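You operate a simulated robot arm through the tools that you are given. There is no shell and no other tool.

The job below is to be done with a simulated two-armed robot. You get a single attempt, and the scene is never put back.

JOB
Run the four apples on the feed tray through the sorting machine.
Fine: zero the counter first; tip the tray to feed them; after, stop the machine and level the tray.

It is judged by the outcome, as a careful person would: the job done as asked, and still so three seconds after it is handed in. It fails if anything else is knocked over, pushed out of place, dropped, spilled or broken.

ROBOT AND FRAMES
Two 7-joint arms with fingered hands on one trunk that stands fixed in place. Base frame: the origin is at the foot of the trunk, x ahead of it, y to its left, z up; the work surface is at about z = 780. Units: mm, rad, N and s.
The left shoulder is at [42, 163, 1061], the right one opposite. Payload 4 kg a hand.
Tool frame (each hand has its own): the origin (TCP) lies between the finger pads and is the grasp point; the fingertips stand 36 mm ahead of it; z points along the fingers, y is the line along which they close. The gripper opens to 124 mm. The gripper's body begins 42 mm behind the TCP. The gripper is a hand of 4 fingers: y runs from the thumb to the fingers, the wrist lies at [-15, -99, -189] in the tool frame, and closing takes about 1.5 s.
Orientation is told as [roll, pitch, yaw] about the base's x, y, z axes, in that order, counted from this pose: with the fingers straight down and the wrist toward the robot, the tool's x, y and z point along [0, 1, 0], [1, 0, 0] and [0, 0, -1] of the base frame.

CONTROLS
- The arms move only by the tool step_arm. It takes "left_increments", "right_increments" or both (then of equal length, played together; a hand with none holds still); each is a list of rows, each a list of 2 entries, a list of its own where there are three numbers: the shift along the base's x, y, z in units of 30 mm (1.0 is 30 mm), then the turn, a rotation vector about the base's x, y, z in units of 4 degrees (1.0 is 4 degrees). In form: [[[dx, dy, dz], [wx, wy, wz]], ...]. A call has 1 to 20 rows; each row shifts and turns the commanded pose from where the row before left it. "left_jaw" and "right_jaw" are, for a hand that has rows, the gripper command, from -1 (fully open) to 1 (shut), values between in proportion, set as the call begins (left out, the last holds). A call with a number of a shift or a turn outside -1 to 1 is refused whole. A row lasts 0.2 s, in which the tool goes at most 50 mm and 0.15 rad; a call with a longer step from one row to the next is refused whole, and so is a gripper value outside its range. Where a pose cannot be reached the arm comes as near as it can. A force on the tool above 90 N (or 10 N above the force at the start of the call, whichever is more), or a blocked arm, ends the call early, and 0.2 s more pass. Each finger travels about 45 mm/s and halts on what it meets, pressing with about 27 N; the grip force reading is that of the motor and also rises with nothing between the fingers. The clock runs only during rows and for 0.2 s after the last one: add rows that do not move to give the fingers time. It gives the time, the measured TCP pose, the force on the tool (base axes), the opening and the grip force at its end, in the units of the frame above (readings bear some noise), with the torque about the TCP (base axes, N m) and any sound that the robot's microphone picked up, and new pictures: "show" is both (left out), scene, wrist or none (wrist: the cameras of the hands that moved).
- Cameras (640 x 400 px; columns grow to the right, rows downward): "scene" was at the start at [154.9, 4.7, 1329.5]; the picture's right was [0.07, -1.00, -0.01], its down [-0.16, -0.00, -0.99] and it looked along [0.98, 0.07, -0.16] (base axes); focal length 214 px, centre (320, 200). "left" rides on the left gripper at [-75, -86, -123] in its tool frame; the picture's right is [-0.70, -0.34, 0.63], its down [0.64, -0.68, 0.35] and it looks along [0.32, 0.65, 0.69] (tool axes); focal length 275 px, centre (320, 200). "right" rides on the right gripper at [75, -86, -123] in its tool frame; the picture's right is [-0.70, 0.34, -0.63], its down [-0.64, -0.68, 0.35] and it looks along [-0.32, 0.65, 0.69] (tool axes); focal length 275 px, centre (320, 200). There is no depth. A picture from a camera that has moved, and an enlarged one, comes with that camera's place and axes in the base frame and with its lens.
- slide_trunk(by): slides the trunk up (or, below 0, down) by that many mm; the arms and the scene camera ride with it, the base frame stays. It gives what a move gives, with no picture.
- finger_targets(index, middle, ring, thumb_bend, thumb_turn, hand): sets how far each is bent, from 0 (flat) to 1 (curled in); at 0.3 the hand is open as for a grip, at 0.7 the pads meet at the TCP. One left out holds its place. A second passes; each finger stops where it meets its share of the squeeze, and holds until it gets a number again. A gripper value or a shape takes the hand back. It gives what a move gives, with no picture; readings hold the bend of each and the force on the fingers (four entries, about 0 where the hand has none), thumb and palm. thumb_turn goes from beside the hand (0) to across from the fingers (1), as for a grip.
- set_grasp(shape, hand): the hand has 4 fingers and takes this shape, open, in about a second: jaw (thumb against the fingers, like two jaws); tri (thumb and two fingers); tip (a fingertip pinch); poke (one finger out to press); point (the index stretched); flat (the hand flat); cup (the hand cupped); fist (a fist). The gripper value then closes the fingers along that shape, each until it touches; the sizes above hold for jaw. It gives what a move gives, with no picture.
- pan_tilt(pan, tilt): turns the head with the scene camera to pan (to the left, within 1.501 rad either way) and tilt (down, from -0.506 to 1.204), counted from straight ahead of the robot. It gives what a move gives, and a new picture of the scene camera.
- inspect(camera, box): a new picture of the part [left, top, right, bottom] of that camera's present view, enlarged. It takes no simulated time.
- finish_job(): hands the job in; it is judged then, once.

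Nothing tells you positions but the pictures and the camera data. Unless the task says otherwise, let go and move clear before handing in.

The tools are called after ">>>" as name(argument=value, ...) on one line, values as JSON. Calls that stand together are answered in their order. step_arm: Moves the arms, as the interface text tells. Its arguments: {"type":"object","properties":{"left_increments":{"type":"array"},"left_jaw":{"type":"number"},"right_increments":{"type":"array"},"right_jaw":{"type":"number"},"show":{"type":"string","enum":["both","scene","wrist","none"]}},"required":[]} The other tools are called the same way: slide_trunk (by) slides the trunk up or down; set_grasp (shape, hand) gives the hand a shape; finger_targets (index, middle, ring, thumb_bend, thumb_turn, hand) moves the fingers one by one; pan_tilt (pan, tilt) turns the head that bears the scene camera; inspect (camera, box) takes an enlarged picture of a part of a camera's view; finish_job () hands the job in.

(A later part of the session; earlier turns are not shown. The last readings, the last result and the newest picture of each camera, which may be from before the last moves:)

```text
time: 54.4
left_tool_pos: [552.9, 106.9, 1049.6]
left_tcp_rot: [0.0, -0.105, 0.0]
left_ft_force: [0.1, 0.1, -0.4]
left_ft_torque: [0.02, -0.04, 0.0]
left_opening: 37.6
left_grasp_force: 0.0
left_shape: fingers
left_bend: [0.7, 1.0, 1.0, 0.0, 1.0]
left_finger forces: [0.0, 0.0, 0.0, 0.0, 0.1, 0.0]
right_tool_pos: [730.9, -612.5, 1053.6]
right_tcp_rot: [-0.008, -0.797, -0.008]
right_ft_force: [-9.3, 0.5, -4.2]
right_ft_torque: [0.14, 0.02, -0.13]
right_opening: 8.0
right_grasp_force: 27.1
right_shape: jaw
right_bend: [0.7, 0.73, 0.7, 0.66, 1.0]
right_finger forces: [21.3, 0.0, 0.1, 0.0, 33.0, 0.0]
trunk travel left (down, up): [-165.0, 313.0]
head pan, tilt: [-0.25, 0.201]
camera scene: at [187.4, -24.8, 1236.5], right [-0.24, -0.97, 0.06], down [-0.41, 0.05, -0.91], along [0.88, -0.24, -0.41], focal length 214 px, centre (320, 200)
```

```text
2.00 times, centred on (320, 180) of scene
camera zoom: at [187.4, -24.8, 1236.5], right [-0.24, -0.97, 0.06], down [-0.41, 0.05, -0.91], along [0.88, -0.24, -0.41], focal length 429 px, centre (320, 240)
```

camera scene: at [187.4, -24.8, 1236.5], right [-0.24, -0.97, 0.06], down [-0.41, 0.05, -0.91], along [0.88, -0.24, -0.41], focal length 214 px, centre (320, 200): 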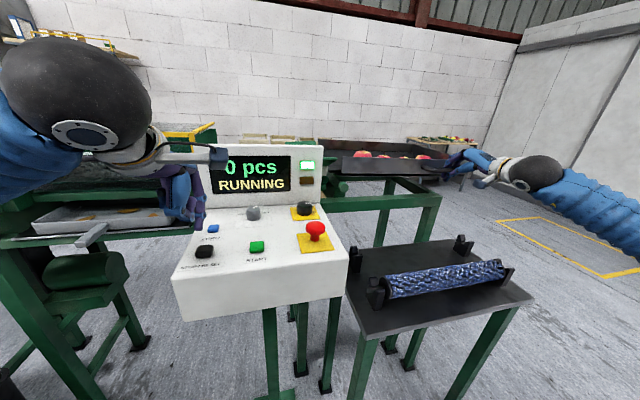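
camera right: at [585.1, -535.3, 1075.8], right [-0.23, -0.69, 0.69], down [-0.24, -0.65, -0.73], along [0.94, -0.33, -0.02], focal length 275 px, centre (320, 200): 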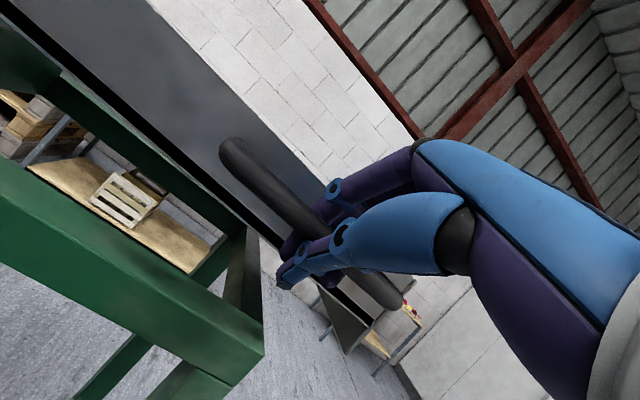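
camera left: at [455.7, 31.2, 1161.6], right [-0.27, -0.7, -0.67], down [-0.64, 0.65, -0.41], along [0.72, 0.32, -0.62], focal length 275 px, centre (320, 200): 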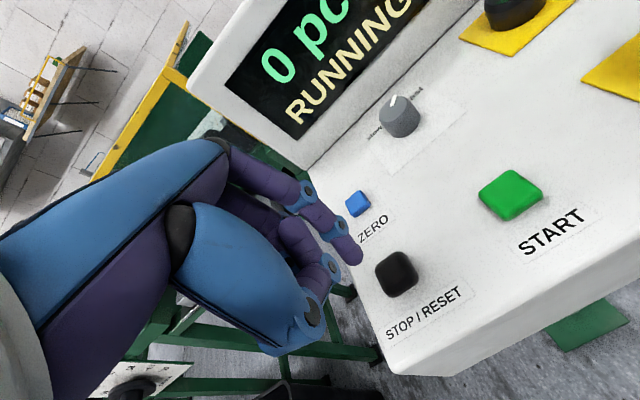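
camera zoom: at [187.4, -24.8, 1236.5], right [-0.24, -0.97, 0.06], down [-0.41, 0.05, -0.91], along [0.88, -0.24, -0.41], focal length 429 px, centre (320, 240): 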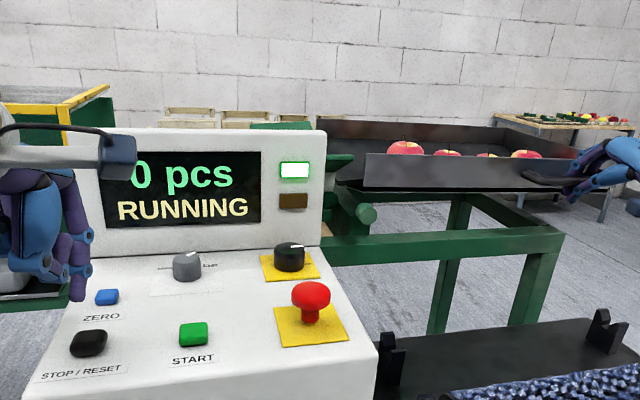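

Everything is set: running, 0 pcs. I begin to raise the tray's right end gently, rotating the hand with it.

>>> step_arm(right_increments=[[[0, 0, 0.17], [-0.2, 0, 0]], [[0, 0, 0.17], [-0.25, 0, 0]], [[0, 0.01, 0.17], [-0.25, 0, 0]], [[0, 0.01, 0.17], [-0.25, 0, 0]], [[0, 0.02, 0.17], [-0.25, 0, 0]]], show="scene")

>>> inspect(camera="scene", box=[280, 110, 520, 260])

```text
time: 55.6
left_tool_pos: [552.9, 107.8, 1050.3]
left_tcp_rot: [-0.002, -0.105, 0.001]
left_ft_force: [0.2, 0.0, 1.1]
left_ft_torque: [-0.03, 0.02, 0.01]
left_opening: 37.5
left_grasp_force: 0.1
left_shape: fingers
left_bend: [0.7, 1.0, 1.0, 0.0, 1.0]
left_finger forces: [0.1, 0.0, 0.0, 0.0, 0.0, 0.0]
right_tool_pos: [730.8, -609.9, 1078.2]
right_tcp_rot: [-0.128, -0.794, 0.081]
right_ft_force: [-12.3, 13.8, -7.6]
right_ft_torque: [0.03, -0.04, 0.07]
right_opening: 8.1
right_grasp_force: 26.8
right_shape: jaw
right_bend: [0.7, 0.73, 0.7, 0.66, 1.0]
right_finger forces: [18.9, 0.1, 0.0, 0.0, 34.7, 0.0]
trunk travel left (down, up): [-165.0, 313.0]
head pan, tilt: [-0.25, 0.201]
camera scene: at [187.3, -23.6, 1236.6], right [-0.24, -0.97, 0.06], down [-0.41, 0.05, -0.91], along [0.88, -0.24, -0.41], focal length 214 px, centre (320, 200)
```

scene: 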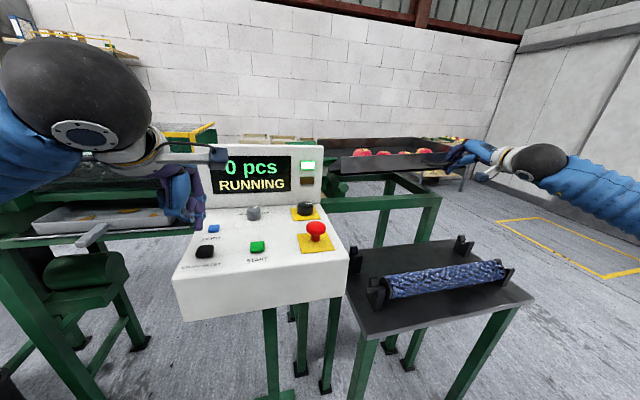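

```text
2.67 times, centred on (400, 185) of scene
camera zoom: at [187.3, -23.6, 1236.6], right [-0.24, -0.97, 0.06], down [-0.41, 0.05, -0.91], along [0.88, -0.24, -0.41], focal length 572 px, centre (107, 240)
```

zoom: 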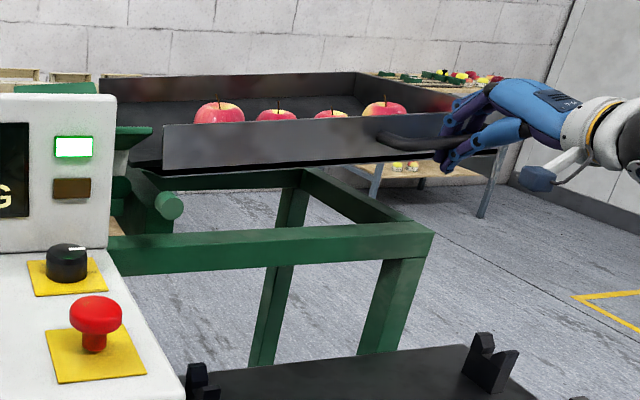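

The tray follows easily; apples are still. I keep raising slowly, letting the hand drift toward the pivot.

>>> step_arm(right_increments=[[[0, 0.06, 0.15], [-0.21, 0, 0]], [[0, 0.06, 0.15], [-0.21, 0, 0]], [[0, 0.05, 0.15], [-0.21, 0, 0]], [[0, 0.05, 0.15], [-0.21, 0, 0]], [[0, 0.05, 0.15], [-0.21, 0, 0]], [[0, 0, 0], [0, 0, 0]]], show="scene")

>>> inspect(camera="scene", box=[280, 110, 520, 260])

```text
time: 57.0
left_tool_pos: [552.4, 106.9, 1050.4]
left_tcp_rot: [0.0, -0.106, -0.001]
left_ft_force: [0.2, 0.7, -0.5]
left_ft_torque: [-0.01, 0.01, -0.02]
left_opening: 37.5
left_grasp_force: 0.0
left_shape: fingers
left_bend: [0.7, 1.0, 1.0, 0.0, 1.0]
left_finger forces: [0.0, 0.1, 0.0, 0.0, 0.0, 0.0]
right_tool_pos: [731.5, -602.8, 1101.1]
right_tcp_rot: [-0.233, -0.787, 0.153]
right_ft_force: [-10.0, 3.8, -4.7]
right_ft_torque: [0.15, -0.06, -0.04]
right_opening: 8.0
right_grasp_force: 27.1
right_shape: jaw
right_bend: [0.7, 0.73, 0.7, 0.66, 1.0]
right_finger forces: [20.8, 0.1, 0.1, 0.0, 33.2, 0.1]
trunk travel left (down, up): [-165.0, 313.0]
head pan, tilt: [-0.25, 0.201]
camera scene: at [187.3, -24.6, 1236.6], right [-0.24, -0.97, 0.06], down [-0.41, 0.05, -0.91], along [0.88, -0.24, -0.41], focal length 214 px, centre (320, 200)
```

scene: 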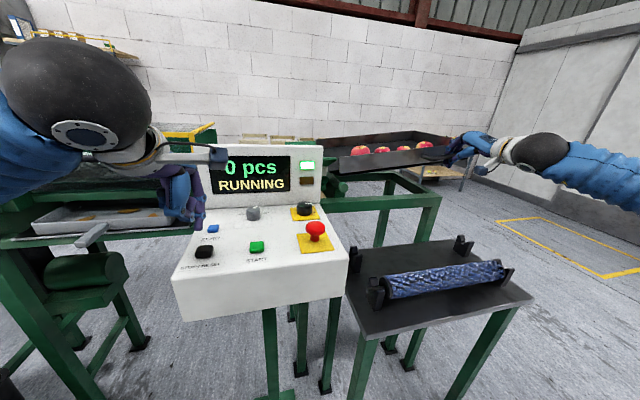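

```text
2.67 times, centred on (400, 185) of scene
camera zoom: at [187.3, -24.6, 1236.6], right [-0.24, -0.97, 0.06], down [-0.41, 0.05, -0.91], along [0.88, -0.24, -0.41], focal length 572 px, centre (107, 240)
```

zoom: 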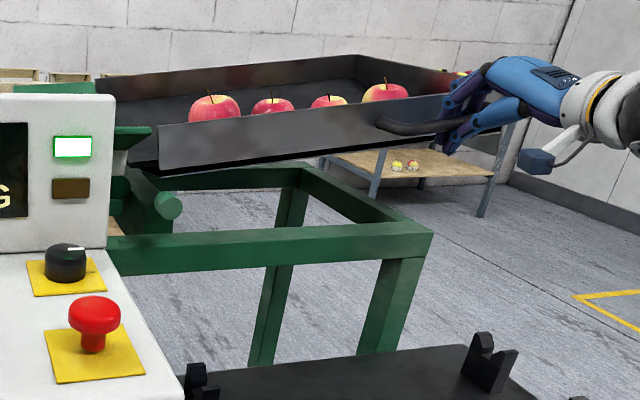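

>>> step_arm(right_increments=[[[0, 0.05, 0.14], [-0.2, 0, 0]], [[0, 0.05, 0.14], [-0.2, 0, 0]], [[0, 0.05, 0.14], [-0.2, 0, 0]], [[0, 0.05, 0.14], [-0.2, 0, 0]], [[0, 0, 0], [0, 0, 0]]], show="scene")

>>> inspect(camera="scene", box=[280, 110, 520, 260])

```text
time: 58.2
left_tool_pos: [554.0, 105.7, 1050.2]
left_tcp_rot: [0.0, -0.104, 0.0]
left_ft_force: [0.1, -1.1, 0.1]
left_ft_torque: [-0.01, -0.03, 0.0]
left_opening: 37.4
left_grasp_force: 0.1
left_shape: fingers
left_bend: [0.7, 1.0, 1.0, 0.0, 1.0]
left_finger forces: [0.0, 0.0, 0.1, 0.1, 0.0, 0.0]
right_tool_pos: [730.6, -598.2, 1117.2]
right_tcp_rot: [-0.309, -0.774, 0.206]
right_ft_force: [-5.0, -2.8, -3.0]
right_ft_torque: [0.21, -0.03, -0.2]
right_opening: 7.7
right_grasp_force: 27.0
right_shape: jaw
right_bend: [0.7, 0.73, 0.7, 0.66, 1.0]
right_finger forces: [23.4, 0.0, 0.0, 0.1, 31.3, 0.0]
trunk travel left (down, up): [-165.0, 313.0]
head pan, tilt: [-0.25, 0.201]
camera scene: at [187.7, -25.1, 1236.5], right [-0.24, -0.97, 0.06], down [-0.41, 0.05, -0.91], along [0.88, -0.24, -0.41], focal length 214 px, centre (320, 200)
```

scene: 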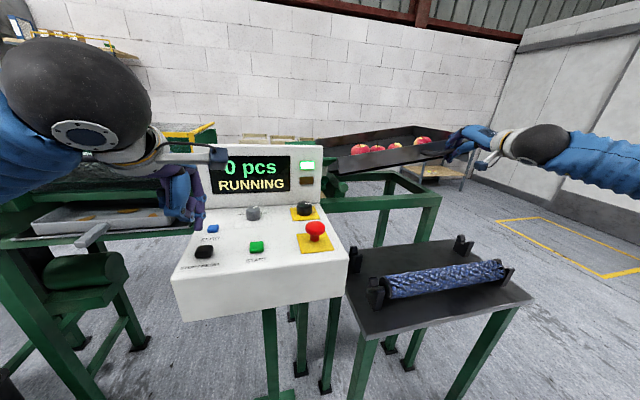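

```text
2.67 times, centred on (400, 185) of scene
camera zoom: at [187.7, -25.1, 1236.5], right [-0.24, -0.97, 0.06], down [-0.41, 0.05, -0.91], along [0.88, -0.24, -0.41], focal length 572 px, centre (107, 240)
```

zoom: 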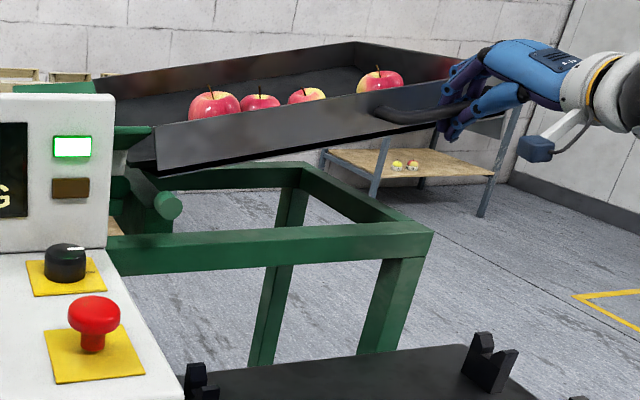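

Apples are starting to roll at ~11°. I hold and watch for a moment.

>>> step_arm(right_increments=[[[0, 0.02, 0.05], [-0.07, 0, 0]], [[0, 0.02, 0.05], [-0.07, 0, 0]], [[0, 0, 0], [0, 0, 0]], [[0, 0, 0], [0, 0, 0]]], show="scene")

>>> inspect(camera="scene", box=[280, 110, 520, 260])

```text
time: 59.2
left_tool_pos: [552.9, 105.2, 1049.6]
left_tcp_rot: [0.001, -0.107, 0.001]
left_ft_force: [-0.1, -0.3, -0.3]
left_ft_torque: [0.02, 0.01, 0.02]
left_opening: 37.5
left_grasp_force: 0.1
left_shape: fingers
left_bend: [0.7, 1.0, 1.0, 0.0, 1.0]
left_finger forces: [0.1, 0.0, 0.1, 0.1, 0.1, 0.0]
right_tool_pos: [730.8, -595.5, 1119.5]
right_tcp_rot: [-0.322, -0.774, 0.215]
right_ft_force: [-6.3, -5.1, -3.7]
right_ft_torque: [0.24, -0.05, -0.26]
right_opening: 7.7
right_grasp_force: 27.3
right_shape: jaw
right_bend: [0.7, 0.73, 0.7, 0.66, 1.0]
right_finger forces: [23.2, 0.0, 0.0, 0.1, 32.4, 0.0]
trunk travel left (down, up): [-165.0, 313.0]
head pan, tilt: [-0.25, 0.201]
camera scene: at [187.5, -25.3, 1236.5], right [-0.24, -0.97, 0.06], down [-0.41, 0.05, -0.91], along [0.88, -0.24, -0.41], focal length 214 px, centre (320, 200)
```

scene: 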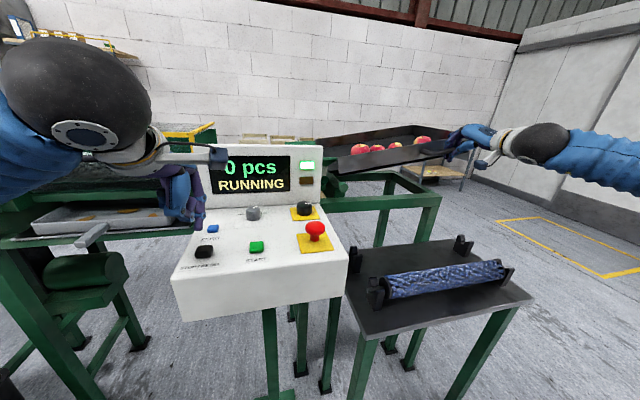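

```text
2.67 times, centred on (400, 185) of scene
camera zoom: at [187.5, -25.3, 1236.5], right [-0.24, -0.97, 0.06], down [-0.41, 0.05, -0.91], along [0.88, -0.24, -0.41], focal length 572 px, centre (107, 240)
```

zoom: 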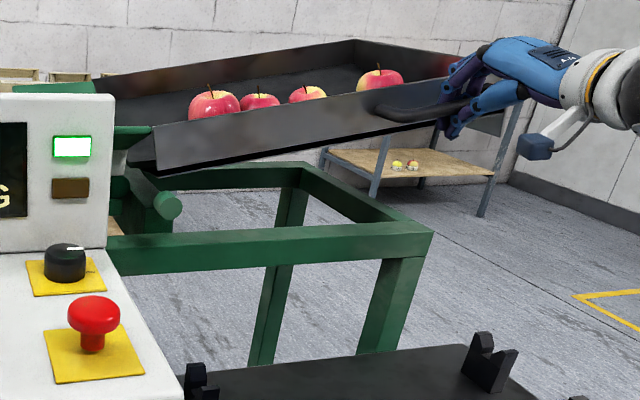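

>>> step_arm(right_increments=[[[0, 0.04, 0.13], [-0.19, 0, 0]], [[0, 0.04, 0.13], [-0.19, 0, 0]], [[0, 0.04, 0.13], [-0.19, 0, 0]], [[0, 0.0, 0], [0, 0, 0]], [[0, 0, 0], [0, 0, 0]]], show="scene")

>>> inspect(camera="scene", box=[280, 110, 520, 260])

```text
time: 60.4
left_tool_pos: [552.5, 107.7, 1050.0]
left_tcp_rot: [0.0, -0.105, 0.001]
left_ft_force: [0.1, 0.5, 0.2]
left_ft_torque: [0.01, 0.01, -0.02]
left_opening: 37.4
left_grasp_force: 0.1
left_shape: fingers
left_bend: [0.7, 1.0, 1.0, 0.0, 1.0]
left_finger forces: [0.0, 0.0, 0.0, 0.1, 0.0, 0.0]
right_tool_pos: [730.9, -591.2, 1132.7]
right_tcp_rot: [-0.377, -0.764, 0.252]
right_ft_force: [-2.1, -3.6, -1.9]
right_ft_torque: [0.22, -0.14, -0.21]
right_opening: 7.8
right_grasp_force: 26.8
right_shape: jaw
right_bend: [0.7, 0.73, 0.7, 0.66, 1.0]
right_finger forces: [24.8, 0.1, 0.0, 0.1, 30.7, 0.0]
trunk travel left (down, up): [-165.0, 313.0]
head pan, tilt: [-0.25, 0.201]
camera scene: at [187.7, -25.0, 1236.5], right [-0.24, -0.97, 0.06], down [-0.41, 0.05, -0.91], along [0.88, -0.24, -0.41], focal length 214 px, centre (320, 200)
```

scene: 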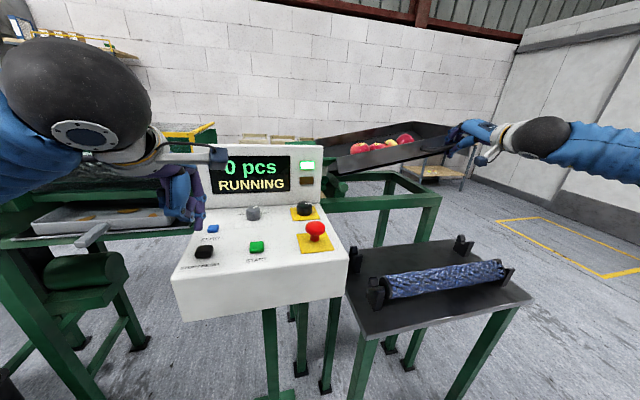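

```text
2.67 times, centred on (400, 185) of scene
camera zoom: at [187.7, -25.0, 1236.5], right [-0.24, -0.97, 0.06], down [-0.41, 0.05, -0.91], along [0.88, -0.24, -0.41], focal length 572 px, centre (107, 240)
```

zoom: 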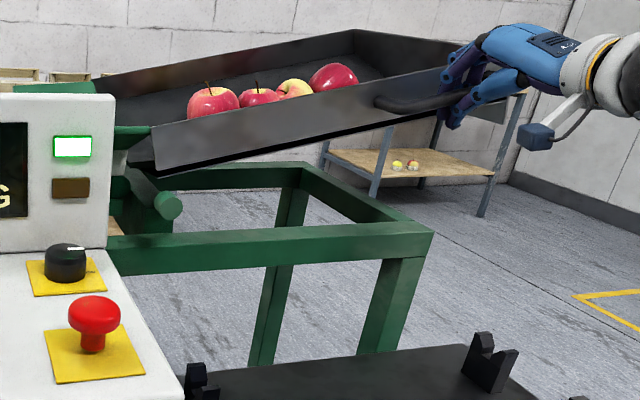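

>>> step_arm(right_increments=[[[0, 0.04, 0.1], [-0.15, 0, 0]], [[0, 0.04, 0.1], [-0.15, 0, 0]], [[0, 0.0, 0], [0, 0, 0]], [[0, 0, 0], [0, 0, 0]]], show="scene")

>>> inspect(camera="scene", box=[280, 110, 520, 260])

>>> inspect(camera="right", box=[0, 0, 640, 400])

```text
time: 61.4
left_tool_pos: [552.6, 106.0, 1051.1]
left_tcp_rot: [-0.002, -0.106, 0.0]
left_ft_force: [-0.2, 0.0, 0.3]
left_ft_torque: [0.01, 0.02, 0.02]
left_opening: 37.5
left_grasp_force: 0.1
left_shape: fingers
left_bend: [0.7, 1.0, 1.0, 0.0, 1.0]
left_finger forces: [0.1, 0.0, 0.0, 0.0, 0.0, 0.0]
right_tool_pos: [730.2, -589.9, 1136.7]
right_tcp_rot: [-0.403, -0.757, 0.272]
right_ft_force: [-3.8, -4.9, -3.1]
right_ft_torque: [0.23, -0.08, -0.23]
right_opening: 8.1
right_grasp_force: 27.0
right_shape: jaw
right_bend: [0.7, 0.73, 0.7, 0.66, 1.0]
right_finger forces: [24.1, 0.1, 0.1, 0.1, 32.0, 0.1]
trunk travel left (down, up): [-165.0, 313.0]
head pan, tilt: [-0.25, 0.201]
camera scene: at [187.6, -25.2, 1236.5], right [-0.24, -0.97, 0.06], down [-0.41, 0.05, -0.91], along [0.88, -0.24, -0.41], focal length 214 px, centre (320, 200)
```

scene: 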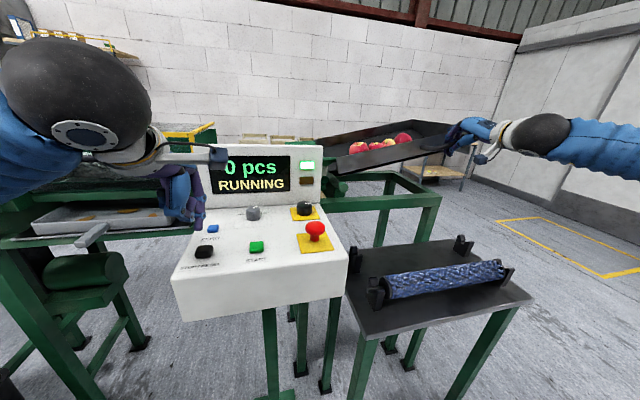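

```text
2.67 times, centred on (400, 185) of scene
camera zoom: at [187.6, -25.2, 1236.5], right [-0.24, -0.97, 0.06], down [-0.41, 0.05, -0.91], along [0.88, -0.24, -0.41], focal length 572 px, centre (107, 240)
```

zoom: 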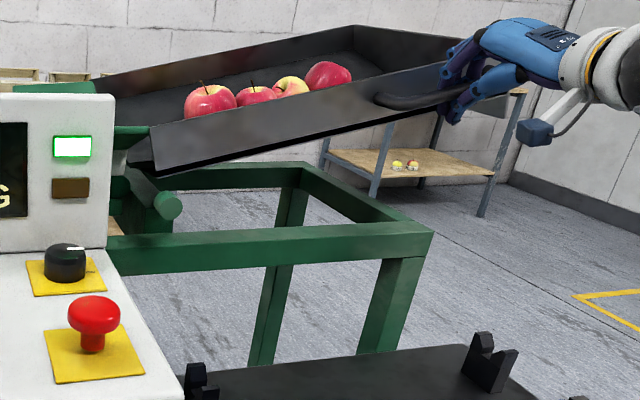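

```text
1.00 times, centred on (320, 200) of right (not enlarged: the box is as wide or as high as the picture)
camera zoom: at [584.8, -509.2, 1138.5], right [-0.23, -0.47, 0.85], down [-0.24, -0.82, -0.52], along [0.94, -0.32, 0.08], focal length 275 px, centre (320, 200)
```

zoom: 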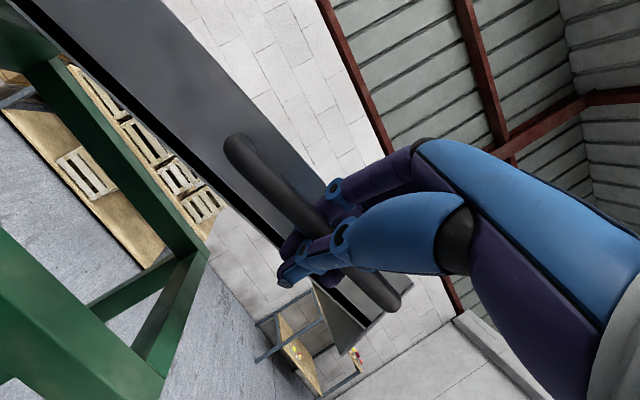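

>>> step_arm(right_increments=[[[0, 0.04, 0.1], [-0.15, 0, 0]], [[0, 0.04, 0.1], [-0.15, 0, 0]], [[0, 0.0, 0], [0, 0, 0]], [[0, 0, 0], [0, 0, 0]], [[0, 0, 0], [0, 0, 0]]], show="scene")

>>> inspect(camera="scene", box=[280, 110, 520, 260])

```text
time: 62.6
left_tool_pos: [552.1, 105.6, 1049.5]
left_tcp_rot: [0.0, -0.103, 0.0]
left_ft_force: [-0.2, -0.2, -0.1]
left_ft_torque: [0.01, 0.01, 0.0]
left_opening: 37.5
left_grasp_force: 0.0
left_shape: fingers
left_bend: [0.7, 1.0, 1.0, 0.0, 1.0]
left_finger forces: [0.0, 0.0, 0.0, 0.0, 0.0, 0.0]
right_tool_pos: [730.7, -587.5, 1143.5]
right_tcp_rot: [-0.43, -0.753, 0.29]
right_ft_force: [-5.8, -3.4, -2.9]
right_ft_torque: [0.24, -0.12, -0.21]
right_opening: 7.9
right_grasp_force: 26.9
right_shape: jaw
right_bend: [0.7, 0.73, 0.7, 0.66, 1.0]
right_finger forces: [23.6, 0.0, 0.0, 0.0, 32.7, 0.0]
trunk travel left (down, up): [-165.0, 313.0]
head pan, tilt: [-0.25, 0.201]
camera scene: at [187.5, -25.1, 1236.5], right [-0.24, -0.97, 0.06], down [-0.41, 0.05, -0.91], along [0.88, -0.24, -0.41], focal length 214 px, centre (320, 200)
```

scene: 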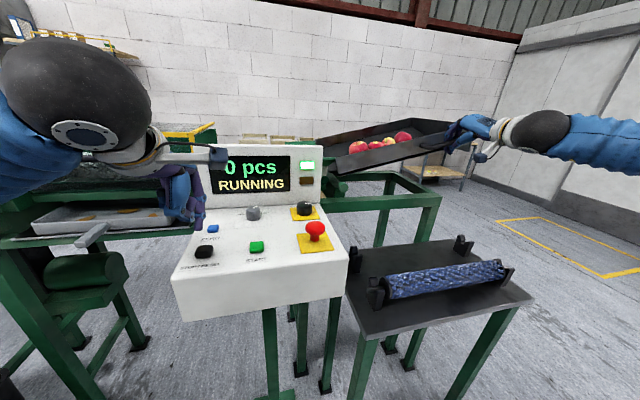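

```text
2.67 times, centred on (400, 185) of scene
camera zoom: at [187.5, -25.1, 1236.5], right [-0.24, -0.97, 0.06], down [-0.41, 0.05, -0.91], along [0.88, -0.24, -0.41], focal length 572 px, centre (107, 240)
```

zoom: 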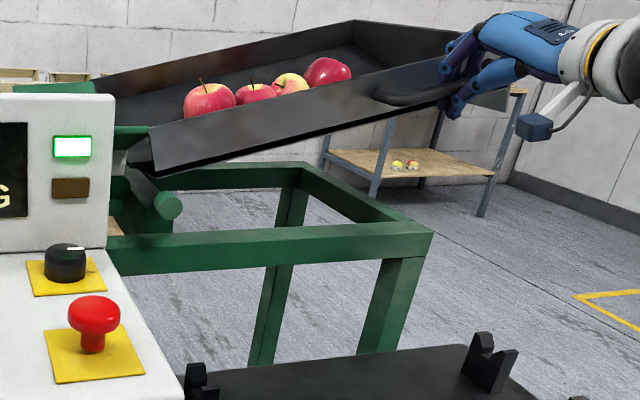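

>>> step_arm(right_increments=[[[0, 0.05, 0.12], [-0.18, 0, 0]], [[0, 0.05, 0.12], [-0.18, 0, 0]], [[0, 0.05, 0.12], [-0.18, 0, 0]], [[0, 0, 0], [0, 0, 0]]], show="scene")

>>> inspect(camera="scene", box=[280, 110, 520, 260])

```text
time: 63.6
left_tool_pos: [552.5, 105.5, 1049.5]
left_tcp_rot: [-0.001, -0.104, 0.0]
left_ft_force: [-0.1, 0.5, 0.4]
left_ft_torque: [-0.01, 0.03, 0.03]
left_opening: 37.4
left_grasp_force: 0.1
left_shape: fingers
left_bend: [0.7, 1.0, 1.0, 0.0, 1.0]
left_finger forces: [0.0, 0.0, 0.0, 0.0, 0.0, 0.0]
right_tool_pos: [730.6, -583.1, 1154.9]
right_tcp_rot: [-0.48, -0.741, 0.325]
right_ft_force: [-7.5, -1.3, -2.8]
right_ft_torque: [0.18, -0.12, -0.14]
right_opening: 8.0
right_grasp_force: 27.2
right_shape: jaw
right_bend: [0.7, 0.73, 0.7, 0.66, 1.0]
right_finger forces: [22.6, 0.1, 0.0, 0.1, 32.7, 0.0]
trunk travel left (down, up): [-165.0, 313.0]
head pan, tilt: [-0.25, 0.201]
camera scene: at [187.3, -24.9, 1236.6], right [-0.24, -0.97, 0.06], down [-0.41, 0.05, -0.91], along [0.88, -0.24, -0.41], focal length 214 px, centre (320, 200)
```

scene: 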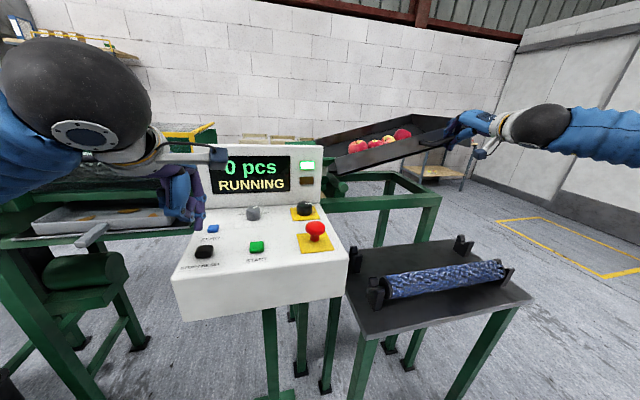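

```text
2.67 times, centred on (400, 185) of scene
camera zoom: at [187.3, -24.9, 1236.6], right [-0.24, -0.97, 0.06], down [-0.41, 0.05, -0.91], along [0.88, -0.24, -0.41], focal length 572 px, centre (107, 240)
```

zoom: 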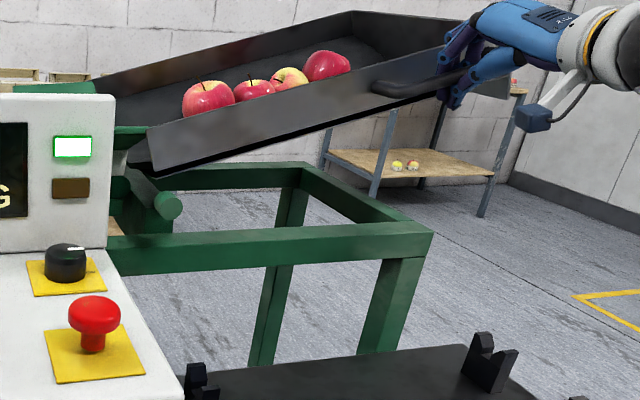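

>>> step_arm(right_increments=[[[0, 0.05, 0.12], [-0.18, 0, 0]], [[0, 0.05, 0.12], [-0.18, 0, 0]], [[0, 0.05, 0.12], [-0.18, 0, 0]], [[0, 0, 0], [0, 0, 0]], [[0, 0, 0], [0, 0, 0]]], show="scene")

>>> inspect(camera="scene", box=[280, 110, 520, 260])

```text
time: 64.8
left_tool_pos: [552.3, 106.0, 1049.9]
left_tcp_rot: [0.0, -0.105, 0.0]
left_ft_force: [0.6, 0.2, 0.4]
left_ft_torque: [-0.02, 0.01, 0.01]
left_opening: 37.5
left_grasp_force: 0.1
left_shape: fingers
left_bend: [0.7, 1.0, 1.0, 0.0, 1.0]
left_finger forces: [0.0, 0.1, 0.1, 0.0, 0.0, 0.1]
right_tool_pos: [730.7, -577.6, 1165.0]
right_tcp_rot: [-0.529, -0.728, 0.358]
right_ft_force: [-7.9, 4.2, -4.3]
right_ft_torque: [0.16, -0.09, -0.08]
right_opening: 7.9
right_grasp_force: 26.9
right_shape: jaw
right_bend: [0.7, 0.73, 0.7, 0.66, 1.0]
right_finger forces: [22.3, 0.0, 0.0, 0.1, 32.2, 0.0]
trunk travel left (down, up): [-165.0, 313.0]
head pan, tilt: [-0.25, 0.201]
camera scene: at [187.3, -24.5, 1236.6], right [-0.24, -0.97, 0.06], down [-0.41, 0.05, -0.91], along [0.88, -0.24, -0.41], focal length 214 px, centre (320, 200)
```

scene: 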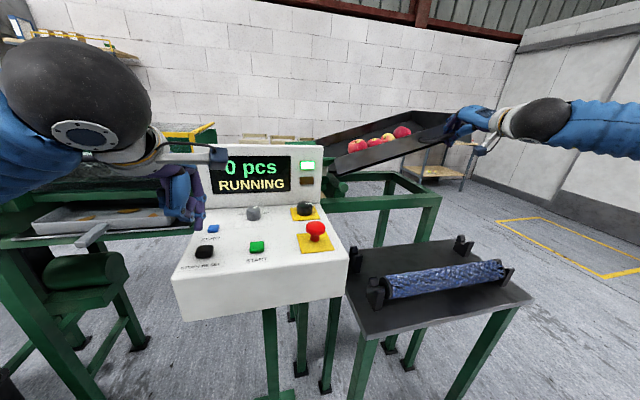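

```text
2.67 times, centred on (400, 185) of scene
camera zoom: at [187.3, -24.5, 1236.6], right [-0.24, -0.97, 0.06], down [-0.41, 0.05, -0.91], along [0.88, -0.24, -0.41], focal length 572 px, centre (107, 240)
```

zoom: 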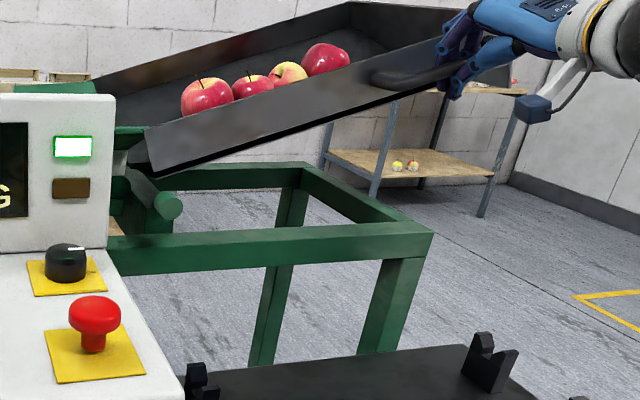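

>>> step_arm(right_increments=[[[0, 0.06, 0.12], [-0.19, 0, 0]], [[0, 0.06, 0.12], [-0.19, 0, 0]], [[0, 0, 0], [0, 0, 0]]], show="scene")

>>> inspect(camera="scene", box=[300, 100, 460, 200])

```text
time: 65.6
left_tool_pos: [552.1, 106.6, 1049.8]
left_tcp_rot: [0.0, -0.104, -0.001]
left_ft_force: [0.5, -0.1, 0.0]
left_ft_torque: [0.0, 0.01, 0.02]
left_opening: 37.6
left_grasp_force: 0.0
left_shape: fingers
left_bend: [0.7, 1.0, 1.0, 0.0, 1.0]
left_finger forces: [0.0, 0.0, 0.0, 0.1, 0.1, 0.0]
right_tool_pos: [729.9, -575.5, 1174.0]
right_tcp_rot: [-0.562, -0.723, 0.38]
right_ft_force: [-9.5, 1.5, -5.3]
right_ft_torque: [0.17, -0.07, -0.08]
right_opening: 7.7
right_grasp_force: 27.4
right_shape: jaw
right_bend: [0.7, 0.73, 0.7, 0.66, 1.0]
right_finger forces: [22.0, 0.0, 0.0, 0.0, 32.8, 0.0]
trunk travel left (down, up): [-165.0, 313.0]
head pan, tilt: [-0.25, 0.201]
camera scene: at [187.4, -24.6, 1236.5], right [-0.24, -0.97, 0.06], down [-0.41, 0.05, -0.91], along [0.88, -0.24, -0.41], focal length 214 px, centre (320, 200)
```

scene: 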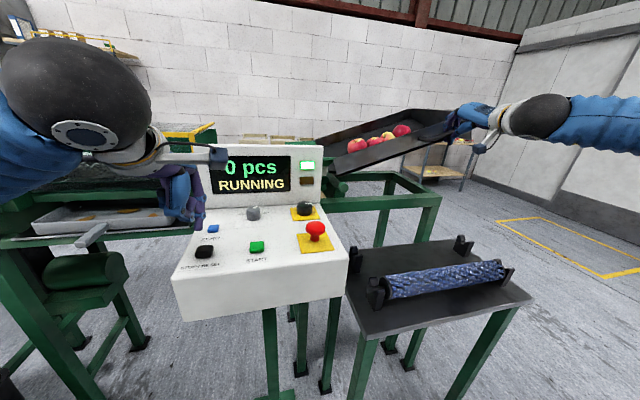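

```text
4.00 times, centred on (380, 150) of scene
camera zoom: at [187.4, -24.6, 1236.5], right [-0.24, -0.97, 0.06], down [-0.41, 0.05, -0.91], along [0.88, -0.24, -0.41], focal length 858 px, centre (80, 400)
```

zoom: 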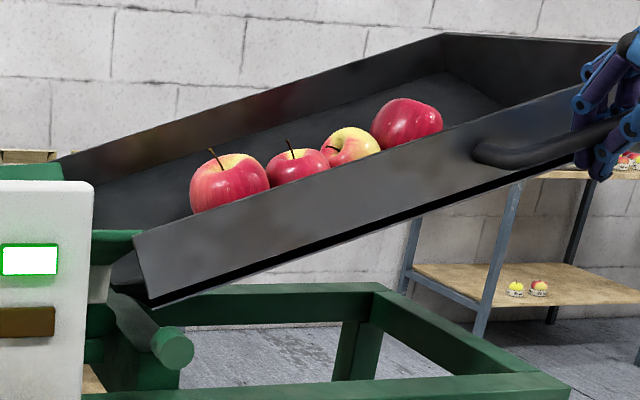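

>>> step_arm(right_increments=[[[0, 0.06, 0.12], [-0.19, 0, 0]], [[0, 0.06, 0.12], [-0.19, 0, 0]], [[0, 0, 0], [0, 0, 0]]], show="scene")

>>> inspect(camera="scene", box=[300, 100, 460, 200])

```text
time: 66.4
left_tool_pos: [552.5, 106.9, 1050.3]
left_tcp_rot: [0.001, -0.105, 0.0]
left_ft_force: [0.5, -0.6, 0.1]
left_ft_torque: [-0.02, 0.0, -0.01]
left_opening: 37.4
left_grasp_force: 0.1
left_shape: fingers
left_bend: [0.7, 1.0, 1.0, 0.0, 1.0]
left_finger forces: [0.0, 0.0, 0.0, 0.0, 0.1, 0.0]
right_tool_pos: [730.5, -570.4, 1180.3]
right_tcp_rot: [-0.595, -0.71, 0.4]
right_ft_force: [-8.6, 3.3, -6.0]
right_ft_torque: [0.13, -0.07, -0.09]
right_opening: 7.8
right_grasp_force: 27.2
right_shape: jaw
right_bend: [0.7, 0.73, 0.7, 0.66, 1.0]
right_finger forces: [21.8, 0.0, 0.0, 0.0, 33.1, 0.1]
trunk travel left (down, up): [-165.0, 313.0]
head pan, tilt: [-0.25, 0.201]
camera scene: at [187.3, -24.5, 1236.6], right [-0.24, -0.97, 0.06], down [-0.41, 0.05, -0.91], along [0.88, -0.24, -0.41], focal length 214 px, centre (320, 200)
```

scene: 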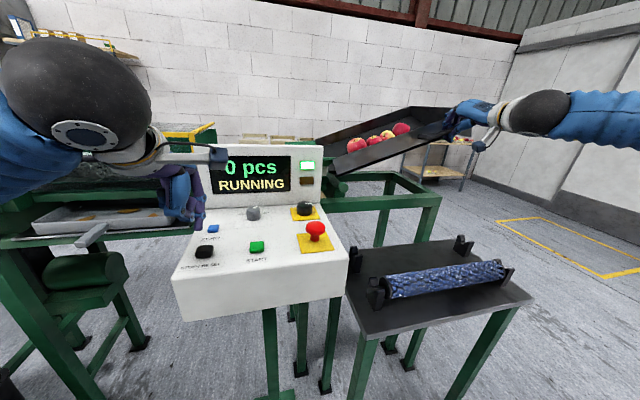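

```text
4.00 times, centred on (380, 150) of scene
camera zoom: at [187.3, -24.5, 1236.6], right [-0.24, -0.97, 0.06], down [-0.41, 0.05, -0.91], along [0.88, -0.24, -0.41], focal length 858 px, centre (80, 400)
```

zoom: 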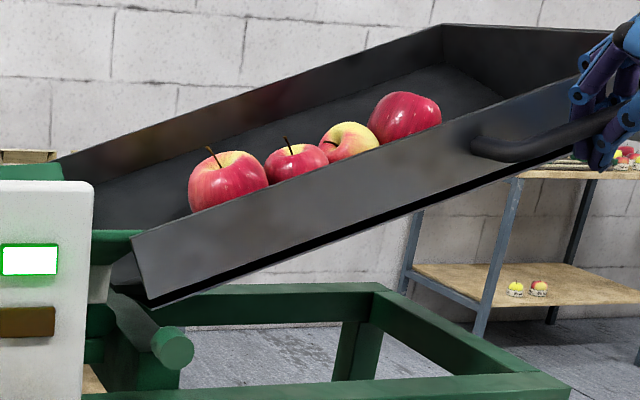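

>>> step_arm(right_increments=[[[0, 0.06, 0.12], [-0.19, 0, 0]], [[0, 0.06, 0.12], [-0.19, 0, 0]], [[0, 0, 0], [0, 0, 0]]], show="scene")

>>> inspect(camera="scene", box=[300, 100, 460, 200])

```text
time: 67.2
left_tool_pos: [552.8, 107.5, 1050.6]
left_tcp_rot: [0.001, -0.106, 0.001]
left_ft_force: [0.6, 0.8, -0.3]
left_ft_torque: [0.0, -0.02, -0.01]
left_opening: 37.1
left_grasp_force: 0.0
left_shape: fingers
left_bend: [0.7, 1.0, 1.0, 0.0, 1.0]
left_finger forces: [0.0, 0.0, 0.0, 0.1, 0.0, 0.0]
right_tool_pos: [731.0, -566.7, 1187.6]
right_tcp_rot: [-0.628, -0.701, 0.421]
right_ft_force: [-7.6, 6.7, -6.2]
right_ft_torque: [0.16, -0.08, -0.06]
right_opening: 7.7
right_grasp_force: 26.9
right_shape: jaw
right_bend: [0.7, 0.73, 0.7, 0.66, 1.0]
right_finger forces: [22.1, 0.1, 0.0, 0.0, 32.4, 0.0]
trunk travel left (down, up): [-165.0, 313.0]
head pan, tilt: [-0.25, 0.201]
camera scene: at [187.4, -24.3, 1236.5], right [-0.24, -0.97, 0.06], down [-0.41, 0.05, -0.91], along [0.88, -0.24, -0.41], focal length 214 px, centre (320, 200)
```

scene: 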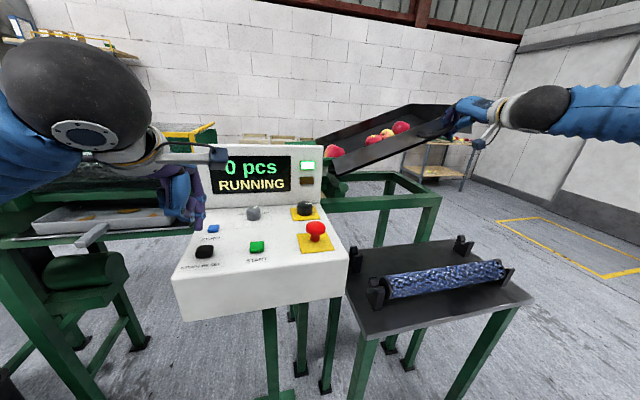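

```text
4.00 times, centred on (380, 150) of scene
camera zoom: at [187.4, -24.3, 1236.5], right [-0.24, -0.97, 0.06], down [-0.41, 0.05, -0.91], along [0.88, -0.24, -0.41], focal length 858 px, centre (80, 400)
```

zoom: 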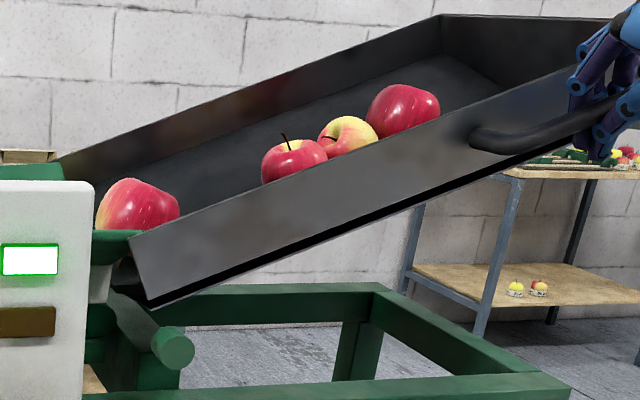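

The first apple has rolled down to the conveyor and the rest stay. I hold and watch it go in.

>>> step_arm(right_increments=[[[0, 0, 0], [0, 0, 0]], [[0, 0, 0], [0, 0, 0]], [[0, 0, 0], [0, 0, 0]], [[0, 0, 0], [0, 0, 0]]], show="scene")

>>> inspect(camera="scene", box=[160, 100, 460, 287])

>>> inspect(camera="left", box=[0, 0, 640, 400])

```text
time: 68.2
left_tool_pos: [552.4, 108.2, 1049.9]
left_tcp_rot: [0.0, -0.106, 0.0]
left_ft_force: [-0.1, -0.2, -0.2]
left_ft_torque: [0.01, -0.01, -0.01]
left_opening: 37.2
left_grasp_force: 0.1
left_shape: fingers
left_bend: [0.7, 1.0, 1.0, 0.0, 1.0]
left_finger forces: [0.1, 0.0, 0.0, 0.1, 0.0, 0.0]
right_tool_pos: [730.3, -567.6, 1186.3]
right_tcp_rot: [-0.627, -0.7, 0.42]
right_ft_force: [-8.0, 6.8, -5.5]
right_ft_torque: [0.18, -0.08, -0.01]
right_opening: 7.7
right_grasp_force: 26.8
right_shape: jaw
right_bend: [0.7, 0.73, 0.7, 0.66, 1.0]
right_finger forces: [22.3, 0.0, 0.0, 0.0, 32.0, 0.0]
trunk travel left (down, up): [-165.0, 313.0]
head pan, tilt: [-0.25, 0.201]
camera scene: at [187.4, -24.3, 1236.5], right [-0.24, -0.97, 0.06], down [-0.41, 0.05, -0.91], along [0.88, -0.24, -0.41], focal length 214 px, centre (320, 200)
```

scene: 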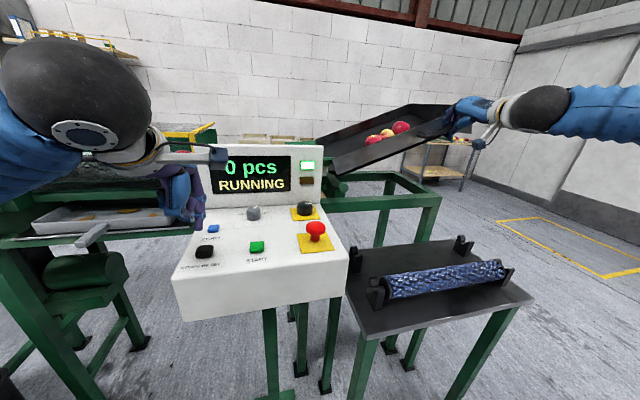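

```text
2.13 times, centred on (310, 194) of scene
camera zoom: at [187.4, -24.3, 1236.5], right [-0.24, -0.97, 0.06], down [-0.41, 0.05, -0.91], along [0.88, -0.24, -0.41], focal length 458 px, centre (341, 214)
```

zoom: 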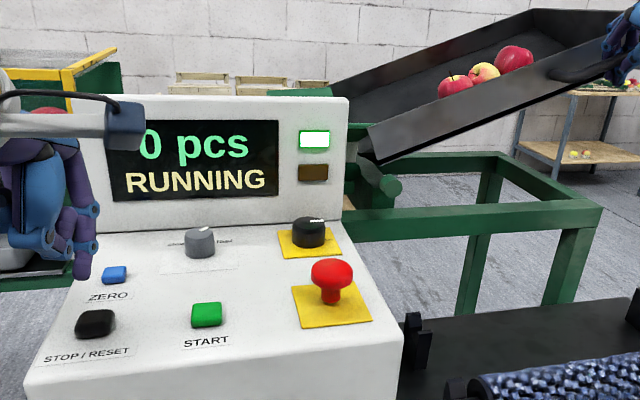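

```text
1.00 times, centred on (320, 200) of left (not enlarged: the box is as wide or as high as the picture)
camera zoom: at [455.4, 31.4, 1161.7], right [-0.27, -0.7, -0.67], down [-0.64, 0.64, -0.42], along [0.72, 0.32, -0.62], focal length 275 px, centre (320, 200)
```

zoom: 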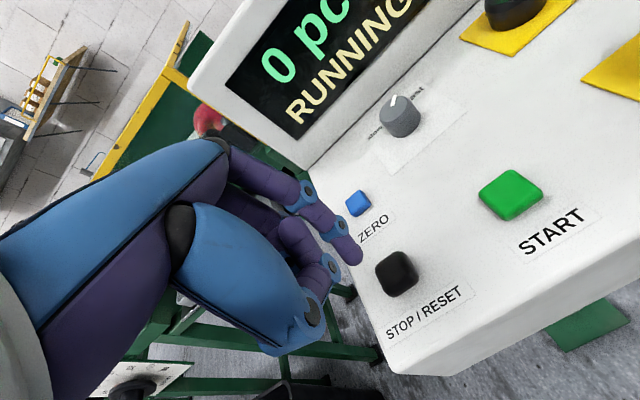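

>>> step_arm(right_increments=[[[0, 0, 0], [0, 0, 0]], [[0, 0, 0], [0, 0, 0]], [[0, 0, 0], [0, 0, 0]], [[0, 0, 0], [0, 0, 0]]], show="scene")

>>> inspect(camera="scene", box=[160, 100, 460, 287])

>>> inspect(camera="left", box=[0, 0, 640, 400])

```text
time: 69.2
left_tool_pos: [552.7, 105.2, 1050.4]
left_tcp_rot: [0.0, -0.106, 0.001]
left_ft_force: [-0.2, 0.0, -0.2]
left_ft_torque: [0.0, 0.01, 0.01]
left_opening: 37.4
left_grasp_force: 0.0
left_shape: fingers
left_bend: [0.7, 1.0, 1.0, 0.0, 1.0]
left_finger forces: [0.0, 0.0, 0.1, 0.0, 0.1, 0.0]
right_tool_pos: [729.8, -566.1, 1186.7]
right_tcp_rot: [-0.628, -0.701, 0.419]
right_ft_force: [-7.1, 6.1, -6.0]
right_ft_torque: [0.16, -0.06, -0.06]
right_opening: 7.7
right_grasp_force: 27.4
right_shape: jaw
right_bend: [0.7, 0.73, 0.7, 0.66, 1.0]
right_finger forces: [22.3, 0.1, 0.0, 0.0, 32.2, 0.0]
trunk travel left (down, up): [-165.0, 313.0]
head pan, tilt: [-0.25, 0.201]
camera scene: at [187.4, -24.3, 1236.5], right [-0.24, -0.97, 0.06], down [-0.41, 0.05, -0.91], along [0.88, -0.24, -0.41], focal length 214 px, centre (320, 200)
```

scene: 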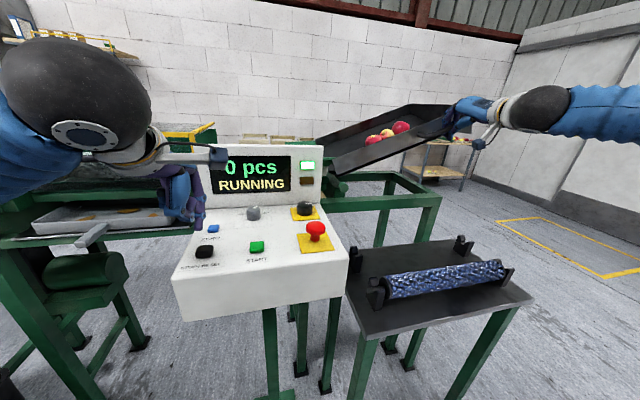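

```text
2.13 times, centred on (310, 194) of scene
camera zoom: at [187.4, -24.3, 1236.5], right [-0.24, -0.97, 0.06], down [-0.41, 0.05, -0.91], along [0.88, -0.24, -0.41], focal length 458 px, centre (341, 214)
```

zoom: 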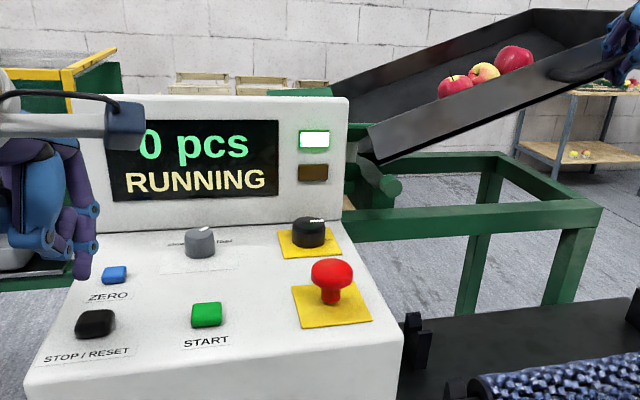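

```text
1.00 times, centred on (320, 200) of left (not enlarged: the box is as wide or as high as the picture)
camera zoom: at [455.4, 31.4, 1161.7], right [-0.27, -0.7, -0.67], down [-0.64, 0.64, -0.42], along [0.72, 0.32, -0.62], focal length 275 px, centre (320, 200)
```

zoom: 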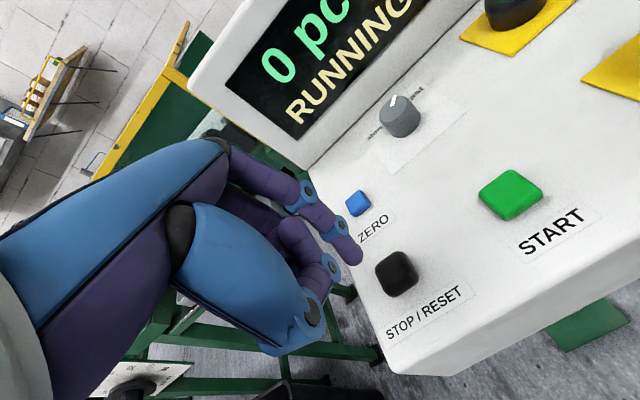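

>>> pan_tilt(pan=0.45, tilt=0.2)

>>> inspect(camera="scene", box=[60, 100, 460, 350])

```text
time: 70.3
left_tool_pos: [553.7, 107.9, 1049.1]
left_tcp_rot: [0.0, -0.104, 0.0]
left_ft_force: [-0.1, 0.1, -0.5]
left_ft_torque: [-0.03, -0.01, -0.01]
left_opening: 37.5
left_grasp_force: 0.1
left_shape: fingers
left_bend: [0.7, 1.0, 1.0, 0.0, 1.0]
left_finger forces: [0.0, 0.0, 0.0, 0.0, 0.1, 0.1]
right_tool_pos: [731.2, -565.7, 1188.2]
right_tcp_rot: [-0.626, -0.701, 0.421]
right_ft_force: [-8.0, 5.9, -6.0]
right_ft_torque: [0.16, -0.08, -0.02]
right_opening: 7.9
right_grasp_force: 27.1
right_shape: jaw
right_bend: [0.7, 0.73, 0.7, 0.66, 1.0]
right_finger forces: [22.3, 0.0, 0.0, 0.0, 32.2, 0.0]
trunk travel left (down, up): [-165.0, 313.0]
head pan, tilt: [0.45, 0.201]
camera scene: at [181.3, 39.2, 1238.0], right [0.42, -0.9, -0.1], down [-0.4, -0.09, -0.91], along [0.81, 0.43, -0.4], focal length 214 px, centre (320, 200)
```

scene: 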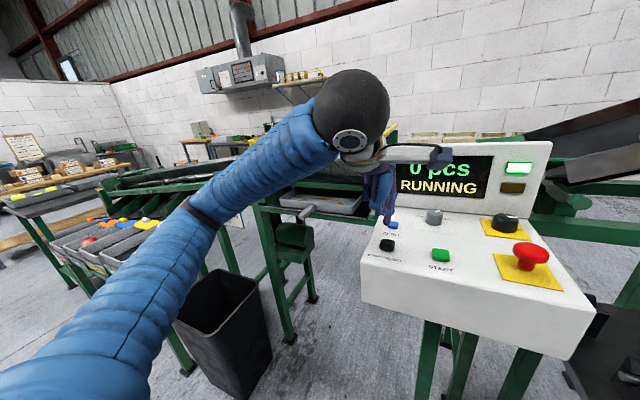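

```text
1.60 times, centred on (260, 225) of scene
camera zoom: at [181.3, 39.2, 1238.0], right [0.42, -0.9, -0.1], down [-0.4, -0.09, -0.91], along [0.81, 0.43, -0.4], focal length 343 px, centre (416, 160)
```

zoom: 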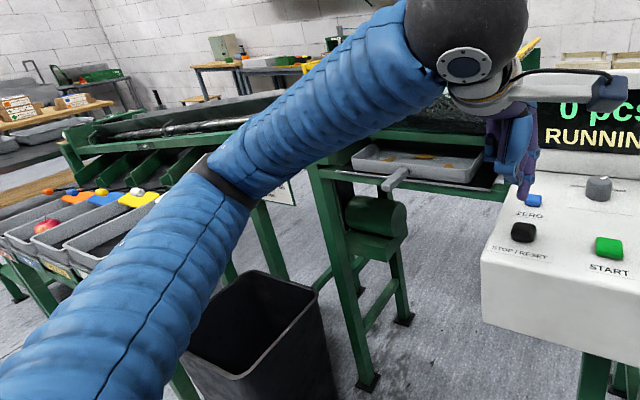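

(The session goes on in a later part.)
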